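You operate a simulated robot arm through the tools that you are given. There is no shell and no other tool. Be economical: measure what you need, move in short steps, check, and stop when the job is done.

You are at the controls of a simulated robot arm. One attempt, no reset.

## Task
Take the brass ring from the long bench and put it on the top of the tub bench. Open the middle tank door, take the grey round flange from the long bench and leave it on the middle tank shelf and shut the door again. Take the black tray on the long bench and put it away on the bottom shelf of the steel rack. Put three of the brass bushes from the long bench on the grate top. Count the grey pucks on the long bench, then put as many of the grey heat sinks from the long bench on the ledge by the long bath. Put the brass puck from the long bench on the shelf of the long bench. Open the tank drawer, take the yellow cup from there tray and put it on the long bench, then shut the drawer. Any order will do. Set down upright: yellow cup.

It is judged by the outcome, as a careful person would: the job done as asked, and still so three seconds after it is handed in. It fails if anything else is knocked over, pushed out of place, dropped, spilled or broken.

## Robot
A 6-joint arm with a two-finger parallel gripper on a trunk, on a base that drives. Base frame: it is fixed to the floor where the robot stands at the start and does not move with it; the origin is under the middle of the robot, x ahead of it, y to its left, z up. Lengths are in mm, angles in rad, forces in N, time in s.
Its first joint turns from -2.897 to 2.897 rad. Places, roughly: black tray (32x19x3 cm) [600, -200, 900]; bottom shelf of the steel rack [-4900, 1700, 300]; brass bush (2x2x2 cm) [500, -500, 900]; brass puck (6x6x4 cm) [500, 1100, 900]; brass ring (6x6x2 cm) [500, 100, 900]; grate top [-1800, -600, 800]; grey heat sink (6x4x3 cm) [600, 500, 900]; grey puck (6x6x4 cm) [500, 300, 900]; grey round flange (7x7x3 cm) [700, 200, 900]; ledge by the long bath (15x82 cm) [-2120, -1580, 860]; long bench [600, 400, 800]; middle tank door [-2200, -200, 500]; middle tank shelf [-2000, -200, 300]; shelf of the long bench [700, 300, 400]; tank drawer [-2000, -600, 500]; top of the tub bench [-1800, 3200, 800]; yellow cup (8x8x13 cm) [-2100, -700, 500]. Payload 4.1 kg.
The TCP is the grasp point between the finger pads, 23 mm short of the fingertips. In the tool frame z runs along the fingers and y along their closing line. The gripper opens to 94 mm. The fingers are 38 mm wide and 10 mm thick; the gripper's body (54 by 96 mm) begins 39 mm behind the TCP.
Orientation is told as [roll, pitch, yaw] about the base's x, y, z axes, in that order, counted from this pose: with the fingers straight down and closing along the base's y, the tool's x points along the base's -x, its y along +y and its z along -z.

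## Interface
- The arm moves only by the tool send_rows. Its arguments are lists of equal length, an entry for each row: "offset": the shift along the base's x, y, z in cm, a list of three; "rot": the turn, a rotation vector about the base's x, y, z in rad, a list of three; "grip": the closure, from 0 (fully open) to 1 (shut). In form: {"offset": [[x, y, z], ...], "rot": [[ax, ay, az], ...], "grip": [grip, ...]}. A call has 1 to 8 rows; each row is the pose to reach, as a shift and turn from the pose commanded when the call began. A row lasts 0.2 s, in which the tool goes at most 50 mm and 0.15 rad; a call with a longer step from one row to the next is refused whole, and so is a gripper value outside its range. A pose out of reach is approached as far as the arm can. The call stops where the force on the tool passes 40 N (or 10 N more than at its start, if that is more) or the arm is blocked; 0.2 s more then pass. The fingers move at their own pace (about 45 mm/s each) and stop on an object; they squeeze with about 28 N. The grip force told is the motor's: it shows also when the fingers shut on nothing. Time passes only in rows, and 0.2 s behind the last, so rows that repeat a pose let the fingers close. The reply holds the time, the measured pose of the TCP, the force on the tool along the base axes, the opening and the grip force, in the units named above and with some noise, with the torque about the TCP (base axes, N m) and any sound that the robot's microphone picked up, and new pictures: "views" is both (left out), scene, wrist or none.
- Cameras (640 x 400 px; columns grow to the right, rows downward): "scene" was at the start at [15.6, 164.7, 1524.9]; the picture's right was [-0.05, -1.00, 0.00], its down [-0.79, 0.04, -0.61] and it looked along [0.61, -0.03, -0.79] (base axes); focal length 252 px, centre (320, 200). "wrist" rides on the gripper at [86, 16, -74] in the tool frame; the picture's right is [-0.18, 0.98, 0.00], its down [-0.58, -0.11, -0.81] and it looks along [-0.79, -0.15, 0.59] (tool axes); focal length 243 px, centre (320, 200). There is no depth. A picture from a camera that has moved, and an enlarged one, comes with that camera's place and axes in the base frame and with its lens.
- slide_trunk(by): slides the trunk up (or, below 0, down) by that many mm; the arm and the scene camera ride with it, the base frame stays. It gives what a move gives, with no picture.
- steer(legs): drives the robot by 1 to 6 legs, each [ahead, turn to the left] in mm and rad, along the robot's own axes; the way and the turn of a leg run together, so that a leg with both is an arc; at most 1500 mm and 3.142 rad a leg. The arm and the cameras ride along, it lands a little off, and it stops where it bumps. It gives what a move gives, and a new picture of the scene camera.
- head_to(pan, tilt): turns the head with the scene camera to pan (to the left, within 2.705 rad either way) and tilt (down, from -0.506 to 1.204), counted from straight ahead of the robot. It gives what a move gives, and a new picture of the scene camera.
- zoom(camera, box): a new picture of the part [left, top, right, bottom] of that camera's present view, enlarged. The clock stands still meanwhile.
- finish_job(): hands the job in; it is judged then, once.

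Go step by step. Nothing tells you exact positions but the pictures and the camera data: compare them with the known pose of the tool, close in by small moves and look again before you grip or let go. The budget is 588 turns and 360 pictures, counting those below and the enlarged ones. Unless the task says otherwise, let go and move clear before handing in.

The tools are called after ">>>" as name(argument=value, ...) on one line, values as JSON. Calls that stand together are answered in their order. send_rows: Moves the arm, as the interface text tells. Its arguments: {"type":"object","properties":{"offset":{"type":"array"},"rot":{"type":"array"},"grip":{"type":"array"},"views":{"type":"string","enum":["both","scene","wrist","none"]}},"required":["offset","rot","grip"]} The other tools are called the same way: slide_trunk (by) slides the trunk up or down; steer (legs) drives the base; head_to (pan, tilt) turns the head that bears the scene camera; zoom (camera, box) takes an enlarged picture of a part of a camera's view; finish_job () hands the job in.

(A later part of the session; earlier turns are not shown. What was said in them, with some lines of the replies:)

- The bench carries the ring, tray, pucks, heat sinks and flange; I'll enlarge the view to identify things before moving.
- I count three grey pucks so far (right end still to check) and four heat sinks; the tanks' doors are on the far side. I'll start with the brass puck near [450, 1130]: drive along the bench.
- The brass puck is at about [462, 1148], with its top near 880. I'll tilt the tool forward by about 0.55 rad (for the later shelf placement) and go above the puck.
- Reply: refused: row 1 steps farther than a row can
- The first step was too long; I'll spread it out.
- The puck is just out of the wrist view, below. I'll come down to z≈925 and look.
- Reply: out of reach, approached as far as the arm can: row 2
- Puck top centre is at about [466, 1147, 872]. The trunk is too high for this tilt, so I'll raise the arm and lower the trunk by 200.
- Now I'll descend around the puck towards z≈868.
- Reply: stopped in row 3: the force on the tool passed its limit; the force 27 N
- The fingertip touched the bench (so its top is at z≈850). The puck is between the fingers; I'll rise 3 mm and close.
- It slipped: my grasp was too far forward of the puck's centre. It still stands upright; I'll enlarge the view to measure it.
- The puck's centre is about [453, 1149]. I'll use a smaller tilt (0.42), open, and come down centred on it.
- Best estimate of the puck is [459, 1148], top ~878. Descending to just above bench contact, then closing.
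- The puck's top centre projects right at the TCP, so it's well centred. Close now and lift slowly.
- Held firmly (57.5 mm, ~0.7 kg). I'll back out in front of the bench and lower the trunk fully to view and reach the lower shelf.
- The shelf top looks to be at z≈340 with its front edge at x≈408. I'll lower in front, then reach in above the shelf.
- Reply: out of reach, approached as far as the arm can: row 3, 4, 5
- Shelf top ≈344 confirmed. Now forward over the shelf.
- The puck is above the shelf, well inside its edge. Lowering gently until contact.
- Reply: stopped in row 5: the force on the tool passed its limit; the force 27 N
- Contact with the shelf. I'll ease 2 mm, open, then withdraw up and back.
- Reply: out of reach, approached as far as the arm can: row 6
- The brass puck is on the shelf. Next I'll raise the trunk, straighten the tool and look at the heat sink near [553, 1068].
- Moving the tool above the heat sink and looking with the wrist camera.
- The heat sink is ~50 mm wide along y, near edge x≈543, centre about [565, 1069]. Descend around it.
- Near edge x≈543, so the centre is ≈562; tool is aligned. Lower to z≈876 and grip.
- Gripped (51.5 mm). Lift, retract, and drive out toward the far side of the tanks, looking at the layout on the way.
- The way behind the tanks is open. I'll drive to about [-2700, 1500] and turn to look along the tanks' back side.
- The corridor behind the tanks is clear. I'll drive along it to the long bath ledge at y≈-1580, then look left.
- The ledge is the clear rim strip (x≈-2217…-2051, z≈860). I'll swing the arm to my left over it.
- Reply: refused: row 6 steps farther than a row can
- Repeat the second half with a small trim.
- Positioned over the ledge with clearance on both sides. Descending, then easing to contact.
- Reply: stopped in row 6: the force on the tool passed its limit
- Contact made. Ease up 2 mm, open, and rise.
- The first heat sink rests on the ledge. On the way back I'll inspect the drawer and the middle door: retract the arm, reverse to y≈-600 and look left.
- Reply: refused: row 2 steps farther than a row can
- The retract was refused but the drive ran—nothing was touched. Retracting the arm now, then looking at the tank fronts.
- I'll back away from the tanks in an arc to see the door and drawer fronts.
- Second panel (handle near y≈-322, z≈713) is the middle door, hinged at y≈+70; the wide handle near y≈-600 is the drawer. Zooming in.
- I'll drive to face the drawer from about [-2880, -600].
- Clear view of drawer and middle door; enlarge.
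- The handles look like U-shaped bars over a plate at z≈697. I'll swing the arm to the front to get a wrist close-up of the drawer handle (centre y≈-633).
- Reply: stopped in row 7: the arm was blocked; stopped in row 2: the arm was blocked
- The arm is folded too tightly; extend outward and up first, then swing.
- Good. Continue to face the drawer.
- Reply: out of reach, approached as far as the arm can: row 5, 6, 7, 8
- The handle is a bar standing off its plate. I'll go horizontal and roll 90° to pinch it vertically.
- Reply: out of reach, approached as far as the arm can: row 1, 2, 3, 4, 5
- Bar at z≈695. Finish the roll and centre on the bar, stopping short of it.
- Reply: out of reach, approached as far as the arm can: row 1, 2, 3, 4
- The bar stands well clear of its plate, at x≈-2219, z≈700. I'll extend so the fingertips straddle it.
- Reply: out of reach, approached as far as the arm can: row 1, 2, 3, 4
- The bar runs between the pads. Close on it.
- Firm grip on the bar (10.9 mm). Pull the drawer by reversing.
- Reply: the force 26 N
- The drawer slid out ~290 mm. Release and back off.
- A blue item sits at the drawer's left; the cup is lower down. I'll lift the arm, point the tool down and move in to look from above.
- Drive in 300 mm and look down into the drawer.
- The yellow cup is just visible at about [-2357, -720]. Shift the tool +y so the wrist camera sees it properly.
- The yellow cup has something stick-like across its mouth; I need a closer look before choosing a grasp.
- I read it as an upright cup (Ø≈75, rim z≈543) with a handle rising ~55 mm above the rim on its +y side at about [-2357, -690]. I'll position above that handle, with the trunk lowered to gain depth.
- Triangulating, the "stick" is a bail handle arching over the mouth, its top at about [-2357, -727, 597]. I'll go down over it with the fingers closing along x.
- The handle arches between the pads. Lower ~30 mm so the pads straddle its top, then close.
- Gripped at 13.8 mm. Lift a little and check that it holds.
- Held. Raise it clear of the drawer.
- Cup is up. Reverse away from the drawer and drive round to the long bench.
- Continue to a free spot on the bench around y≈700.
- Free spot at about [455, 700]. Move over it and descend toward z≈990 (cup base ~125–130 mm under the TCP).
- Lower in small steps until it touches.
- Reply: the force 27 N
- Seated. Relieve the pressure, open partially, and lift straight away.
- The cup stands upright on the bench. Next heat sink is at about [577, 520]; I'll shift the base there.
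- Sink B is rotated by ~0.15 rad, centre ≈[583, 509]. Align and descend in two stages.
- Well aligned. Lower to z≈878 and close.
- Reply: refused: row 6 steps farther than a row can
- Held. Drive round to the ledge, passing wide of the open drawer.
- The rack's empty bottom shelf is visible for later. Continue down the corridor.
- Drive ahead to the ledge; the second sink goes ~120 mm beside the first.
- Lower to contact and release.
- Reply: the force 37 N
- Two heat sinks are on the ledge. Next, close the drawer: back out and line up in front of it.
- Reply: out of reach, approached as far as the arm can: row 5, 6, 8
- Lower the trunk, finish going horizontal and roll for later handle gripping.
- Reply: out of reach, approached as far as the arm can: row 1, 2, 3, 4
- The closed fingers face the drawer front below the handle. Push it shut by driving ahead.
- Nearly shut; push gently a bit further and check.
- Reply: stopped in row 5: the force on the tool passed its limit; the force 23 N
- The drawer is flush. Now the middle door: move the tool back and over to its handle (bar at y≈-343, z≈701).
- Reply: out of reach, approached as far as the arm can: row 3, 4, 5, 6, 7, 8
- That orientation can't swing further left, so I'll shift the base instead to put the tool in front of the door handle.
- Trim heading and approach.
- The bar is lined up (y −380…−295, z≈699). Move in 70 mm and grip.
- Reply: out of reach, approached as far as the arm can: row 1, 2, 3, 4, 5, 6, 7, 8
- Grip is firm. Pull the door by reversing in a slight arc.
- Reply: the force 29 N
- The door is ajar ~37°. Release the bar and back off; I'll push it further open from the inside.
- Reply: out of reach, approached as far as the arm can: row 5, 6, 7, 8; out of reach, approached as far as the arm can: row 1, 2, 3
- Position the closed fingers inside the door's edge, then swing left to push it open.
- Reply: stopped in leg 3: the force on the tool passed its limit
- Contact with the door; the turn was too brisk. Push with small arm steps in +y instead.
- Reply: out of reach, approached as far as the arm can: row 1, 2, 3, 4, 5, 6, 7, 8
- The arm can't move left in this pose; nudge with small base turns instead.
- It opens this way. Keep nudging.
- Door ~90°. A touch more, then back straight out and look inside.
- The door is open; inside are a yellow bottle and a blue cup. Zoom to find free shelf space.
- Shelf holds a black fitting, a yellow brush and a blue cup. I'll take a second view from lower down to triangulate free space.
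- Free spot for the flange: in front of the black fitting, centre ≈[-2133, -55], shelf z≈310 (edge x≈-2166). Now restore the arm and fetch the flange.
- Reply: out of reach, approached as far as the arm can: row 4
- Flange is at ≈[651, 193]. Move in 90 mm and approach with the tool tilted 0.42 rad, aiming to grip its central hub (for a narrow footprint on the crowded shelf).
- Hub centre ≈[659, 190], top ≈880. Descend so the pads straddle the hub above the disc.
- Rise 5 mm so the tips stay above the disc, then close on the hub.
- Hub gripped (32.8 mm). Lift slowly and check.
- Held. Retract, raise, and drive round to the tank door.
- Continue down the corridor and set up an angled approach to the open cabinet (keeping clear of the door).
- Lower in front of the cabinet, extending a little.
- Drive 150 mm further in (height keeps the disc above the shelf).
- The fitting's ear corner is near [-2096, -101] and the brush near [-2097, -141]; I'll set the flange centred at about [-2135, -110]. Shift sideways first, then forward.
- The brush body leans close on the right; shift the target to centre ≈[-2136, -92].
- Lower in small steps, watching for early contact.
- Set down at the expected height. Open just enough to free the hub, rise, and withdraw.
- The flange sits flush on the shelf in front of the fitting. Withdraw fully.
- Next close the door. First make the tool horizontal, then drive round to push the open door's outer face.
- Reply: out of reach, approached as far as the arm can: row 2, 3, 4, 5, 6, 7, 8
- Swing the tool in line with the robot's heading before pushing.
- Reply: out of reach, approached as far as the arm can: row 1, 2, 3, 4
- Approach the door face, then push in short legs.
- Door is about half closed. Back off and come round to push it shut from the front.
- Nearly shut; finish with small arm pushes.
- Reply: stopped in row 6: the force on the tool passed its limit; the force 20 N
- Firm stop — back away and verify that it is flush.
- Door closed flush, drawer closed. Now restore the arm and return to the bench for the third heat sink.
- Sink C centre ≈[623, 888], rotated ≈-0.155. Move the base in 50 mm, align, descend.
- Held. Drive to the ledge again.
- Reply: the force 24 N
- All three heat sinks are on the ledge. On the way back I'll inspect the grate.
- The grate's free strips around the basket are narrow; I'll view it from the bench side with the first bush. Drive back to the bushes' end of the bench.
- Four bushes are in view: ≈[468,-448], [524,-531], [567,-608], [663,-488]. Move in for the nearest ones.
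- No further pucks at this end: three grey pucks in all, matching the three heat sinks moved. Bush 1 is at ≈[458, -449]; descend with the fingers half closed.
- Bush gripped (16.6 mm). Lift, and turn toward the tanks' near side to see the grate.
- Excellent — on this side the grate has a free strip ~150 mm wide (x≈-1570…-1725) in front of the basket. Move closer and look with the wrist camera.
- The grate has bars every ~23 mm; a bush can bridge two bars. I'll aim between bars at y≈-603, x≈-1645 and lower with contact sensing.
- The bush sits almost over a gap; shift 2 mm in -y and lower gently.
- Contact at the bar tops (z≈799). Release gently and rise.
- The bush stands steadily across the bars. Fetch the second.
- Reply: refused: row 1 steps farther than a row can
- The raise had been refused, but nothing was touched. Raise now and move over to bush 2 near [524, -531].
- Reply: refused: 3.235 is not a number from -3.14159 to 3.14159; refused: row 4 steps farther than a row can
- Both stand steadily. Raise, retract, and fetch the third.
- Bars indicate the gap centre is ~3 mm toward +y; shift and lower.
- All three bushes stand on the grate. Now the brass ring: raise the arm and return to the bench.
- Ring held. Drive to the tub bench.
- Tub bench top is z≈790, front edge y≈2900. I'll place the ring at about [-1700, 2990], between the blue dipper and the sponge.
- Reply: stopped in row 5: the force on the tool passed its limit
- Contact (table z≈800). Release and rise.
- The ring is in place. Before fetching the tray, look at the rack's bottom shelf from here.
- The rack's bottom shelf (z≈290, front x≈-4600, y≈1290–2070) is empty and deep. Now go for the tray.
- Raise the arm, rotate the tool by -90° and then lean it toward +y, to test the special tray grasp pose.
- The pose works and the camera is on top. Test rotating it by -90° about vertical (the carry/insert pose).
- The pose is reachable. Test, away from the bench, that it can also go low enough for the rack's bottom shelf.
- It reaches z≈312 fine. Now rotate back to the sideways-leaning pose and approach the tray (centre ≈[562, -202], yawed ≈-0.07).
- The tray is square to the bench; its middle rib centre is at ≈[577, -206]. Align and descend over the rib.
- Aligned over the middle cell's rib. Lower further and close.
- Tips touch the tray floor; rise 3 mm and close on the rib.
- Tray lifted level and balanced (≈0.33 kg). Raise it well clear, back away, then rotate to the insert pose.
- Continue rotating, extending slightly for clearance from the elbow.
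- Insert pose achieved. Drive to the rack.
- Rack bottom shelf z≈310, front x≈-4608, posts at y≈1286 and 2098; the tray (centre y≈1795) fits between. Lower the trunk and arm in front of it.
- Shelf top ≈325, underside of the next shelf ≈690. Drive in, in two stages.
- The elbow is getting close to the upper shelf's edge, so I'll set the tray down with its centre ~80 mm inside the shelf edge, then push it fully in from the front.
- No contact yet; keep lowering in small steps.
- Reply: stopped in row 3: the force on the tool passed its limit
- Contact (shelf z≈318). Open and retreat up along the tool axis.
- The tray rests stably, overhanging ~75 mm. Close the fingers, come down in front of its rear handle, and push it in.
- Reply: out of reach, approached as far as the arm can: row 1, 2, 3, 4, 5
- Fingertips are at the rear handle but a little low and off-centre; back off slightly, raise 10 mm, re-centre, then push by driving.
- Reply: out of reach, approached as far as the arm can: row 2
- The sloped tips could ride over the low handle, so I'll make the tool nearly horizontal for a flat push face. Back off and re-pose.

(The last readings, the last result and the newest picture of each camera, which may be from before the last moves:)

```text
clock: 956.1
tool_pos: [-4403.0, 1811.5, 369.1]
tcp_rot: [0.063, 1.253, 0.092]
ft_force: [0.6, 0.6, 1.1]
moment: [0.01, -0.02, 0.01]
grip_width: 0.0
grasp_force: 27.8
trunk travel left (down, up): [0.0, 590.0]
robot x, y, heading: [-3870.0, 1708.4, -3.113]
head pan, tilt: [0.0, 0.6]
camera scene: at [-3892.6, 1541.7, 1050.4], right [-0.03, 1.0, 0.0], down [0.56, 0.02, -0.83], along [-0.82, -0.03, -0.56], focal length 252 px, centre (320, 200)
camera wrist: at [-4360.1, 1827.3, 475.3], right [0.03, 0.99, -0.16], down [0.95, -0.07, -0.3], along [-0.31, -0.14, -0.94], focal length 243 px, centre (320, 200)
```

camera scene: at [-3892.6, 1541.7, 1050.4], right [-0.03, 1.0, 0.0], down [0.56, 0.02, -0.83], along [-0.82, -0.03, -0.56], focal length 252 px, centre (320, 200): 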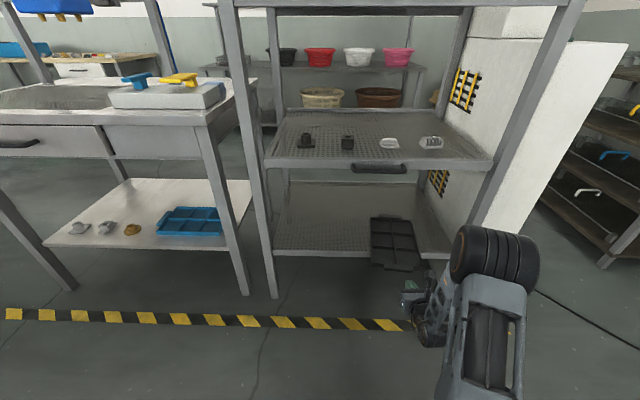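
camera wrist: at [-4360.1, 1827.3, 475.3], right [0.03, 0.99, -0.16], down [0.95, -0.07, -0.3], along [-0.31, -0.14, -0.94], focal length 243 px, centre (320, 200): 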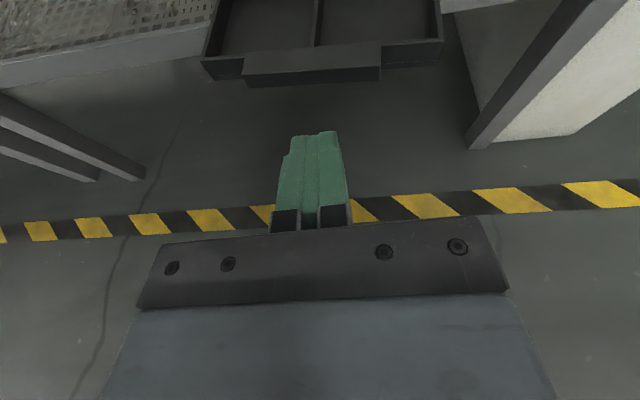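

Now the flat fingertips face the handle (its rear face ≈x -4507). Lower ~17 mm and push by driving in short legs.

>>> send_rows(offset=[[0, -0.4, -0.9], [0, -0.6, -1.7]], rot=[[0, 0, 0], [0, 0, 0]], grip=[1, 1], views="none")

>>> steer(legs=[[60, 0], [30, 0], [30, 0]])

>>> zoom(camera="scene", box=[300, 170, 520, 350])

```text
clock: 956.7
tool_pos: [-4402.9, 1804.8, 355.9]
tcp_rot: [0.062, 1.254, 0.09]
ft_force: [0.0, -0.2, -0.4]
moment: [0.02, 0.0, -0.01]
grip_width: 0.0
grasp_force: 28.4
trunk travel left (down, up): [0.0, 590.0]
robot x, y, heading: [-3864.7, 1706.7, -3.113]
head pan, tilt: [0.0, 0.6]
```

```text
clock: 958.5
tool_pos: [-4523.5, 1800.6, 355.2]
tcp_rot: [0.062, 1.251, 0.091]
ft_force: [0.2, -0.4, -0.5]
moment: [-0.02, -0.02, -0.02]
grip_width: 0.0
grasp_force: 27.9
trunk travel left (down, up): [0.0, 590.0]
robot x, y, heading: [-3993.1, 1700.4, -3.114]
head pan, tilt: [0.0, 0.6]
camera scene: at [-4013.1, 1538.0, 1050.3], right [-0.03, 1.0, 0.0], down [0.56, 0.02, -0.83], along [-0.82, -0.03, -0.56], focal length 252 px, centre (320, 200)
```

scene: 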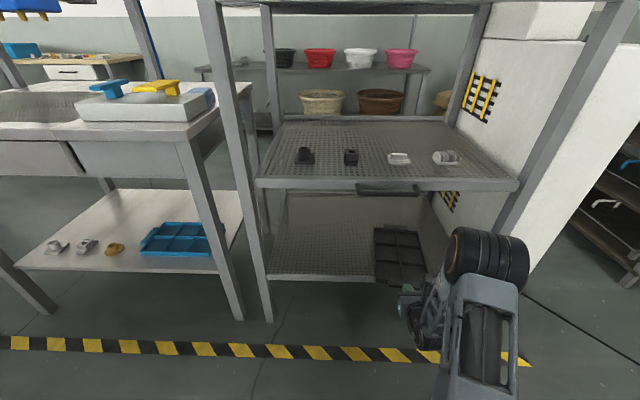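

```text
2.22 times, centred on (410, 260) of scene
camera zoom: at [-4013.1, 1538.0, 1050.3], right [-0.03, 1.0, 0.0], down [0.56, 0.02, -0.83], along [-0.82, -0.03, -0.56], focal length 560 px, centre (120, 67)
```

zoom: 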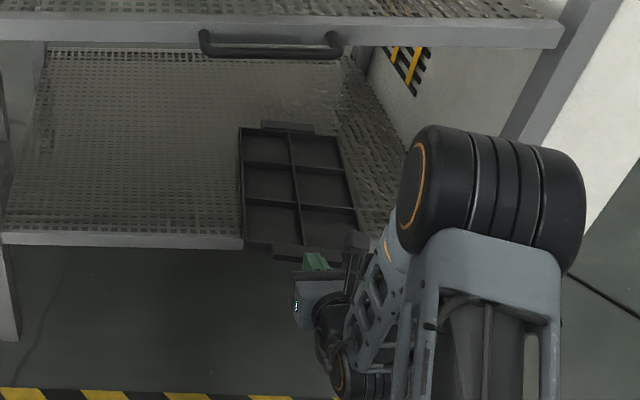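

The tray body is now at the edge. Push ~75 mm more.

>>> steer(legs=[[30, 0], [25, 0], [20, 0]])

>>> zoom(camera="scene", box=[300, 170, 520, 350])

```text
clock: 960.2
tool_pos: [-4597.4, 1799.2, 355.0]
tcp_rot: [0.061, 1.25, 0.091]
ft_force: [-0.3, -0.9, 0.2]
moment: [-0.03, -0.04, 0.01]
grip_width: 0.0
grasp_force: 27.7
trunk travel left (down, up): [0.0, 590.0]
robot x, y, heading: [-4064.1, 1701.4, -3.115]
head pan, tilt: [0.0, 0.6]
camera scene: at [-4087.7, 1535.8, 1050.3], right [-0.03, 1.0, 0.0], down [0.56, 0.02, -0.83], along [-0.82, -0.02, -0.56], focal length 252 px, centre (320, 200)
```

scene: 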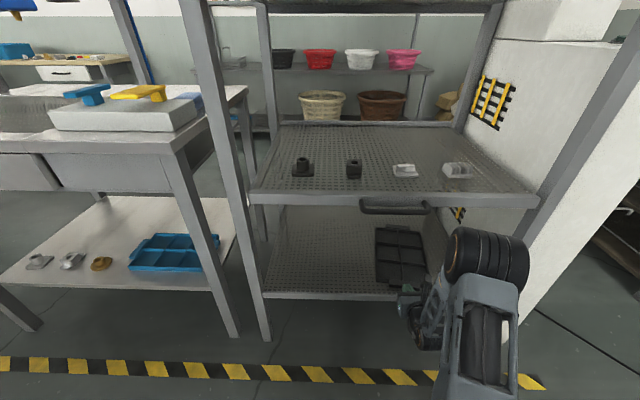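

```text
2.22 times, centred on (410, 260) of scene
camera zoom: at [-4087.7, 1535.8, 1050.3], right [-0.03, 1.0, 0.0], down [0.56, 0.02, -0.83], along [-0.82, -0.02, -0.56], focal length 560 px, centre (120, 67)
```

zoom: 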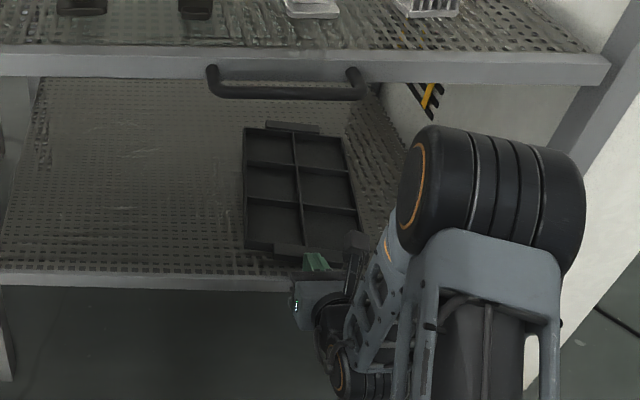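

Tray is fully on the shelf. Back away and confirm.

>>> steer(legs=[[-400, 0]])

>>> zoom(camera="scene", box=[220, 120, 520, 300])

```text
clock: 962.6
tool_pos: [-4199.3, 1811.3, 355.2]
tcp_rot: [0.063, 1.252, 0.086]
ft_force: [0.2, 0.3, 1.1]
moment: [0.03, -0.03, -0.02]
grip_width: 0.0
grasp_force: 27.9
trunk travel left (down, up): [0.0, 590.0]
robot x, y, heading: [-3669.1, 1714.2, -3.111]
head pan, tilt: [0.0, 0.6]
camera scene: at [-3690.5, 1547.0, 1050.3], right [-0.03, 1.0, 0.0], down [0.56, 0.01, -0.83], along [-0.82, -0.02, -0.56], focal length 252 px, centre (320, 200)
```

scene: 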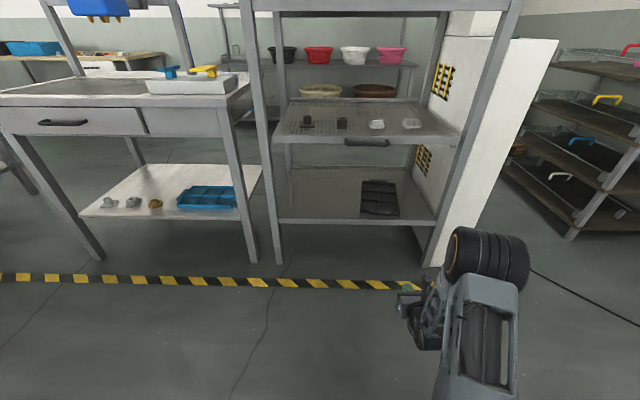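

```text
2.13 times, centred on (370, 210) of scene
camera zoom: at [-3690.5, 1547.0, 1050.3], right [-0.03, 1.0, 0.0], down [0.56, 0.01, -0.83], along [-0.82, -0.02, -0.56], focal length 538 px, centre (213, 179)
```

zoom: 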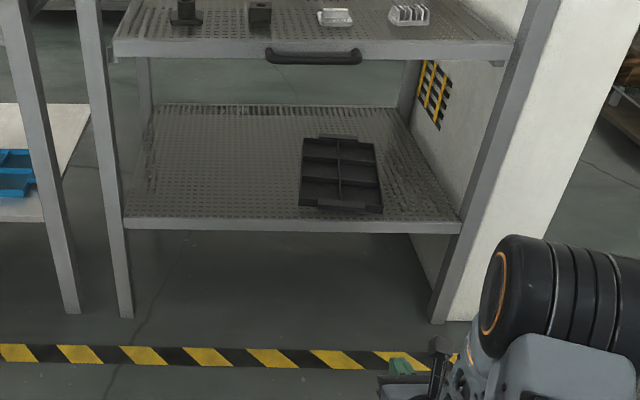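

The tray lies flat on the rack's bottom shelf, and every other item was checked when I placed it. The gripper is empty and clear, so I'm handing in.

>>> finish_job()

```text
The job is handed in.
```

I finished and handed in the whole list:
- **Ring:** it is on the tub bench.
- **Flange:** it is on the middle tank shelf and the door is shut. It sits close to the shelf's front edge, and I could not see it again once the door was closed.
- **Tray:** it is on the rack's bottom shelf.
- **Bushes:** three are on the grate.
- **Heat sinks:** I counted three grey pucks, so three heat sinks are on the ledge.
- **Brass puck:** it is on the bench shelf. It slipped from the gripper on the first try but stayed upright, and the second grip held.
- **Yellow cup:** it stands upright on the long bench and the drawer is shut.
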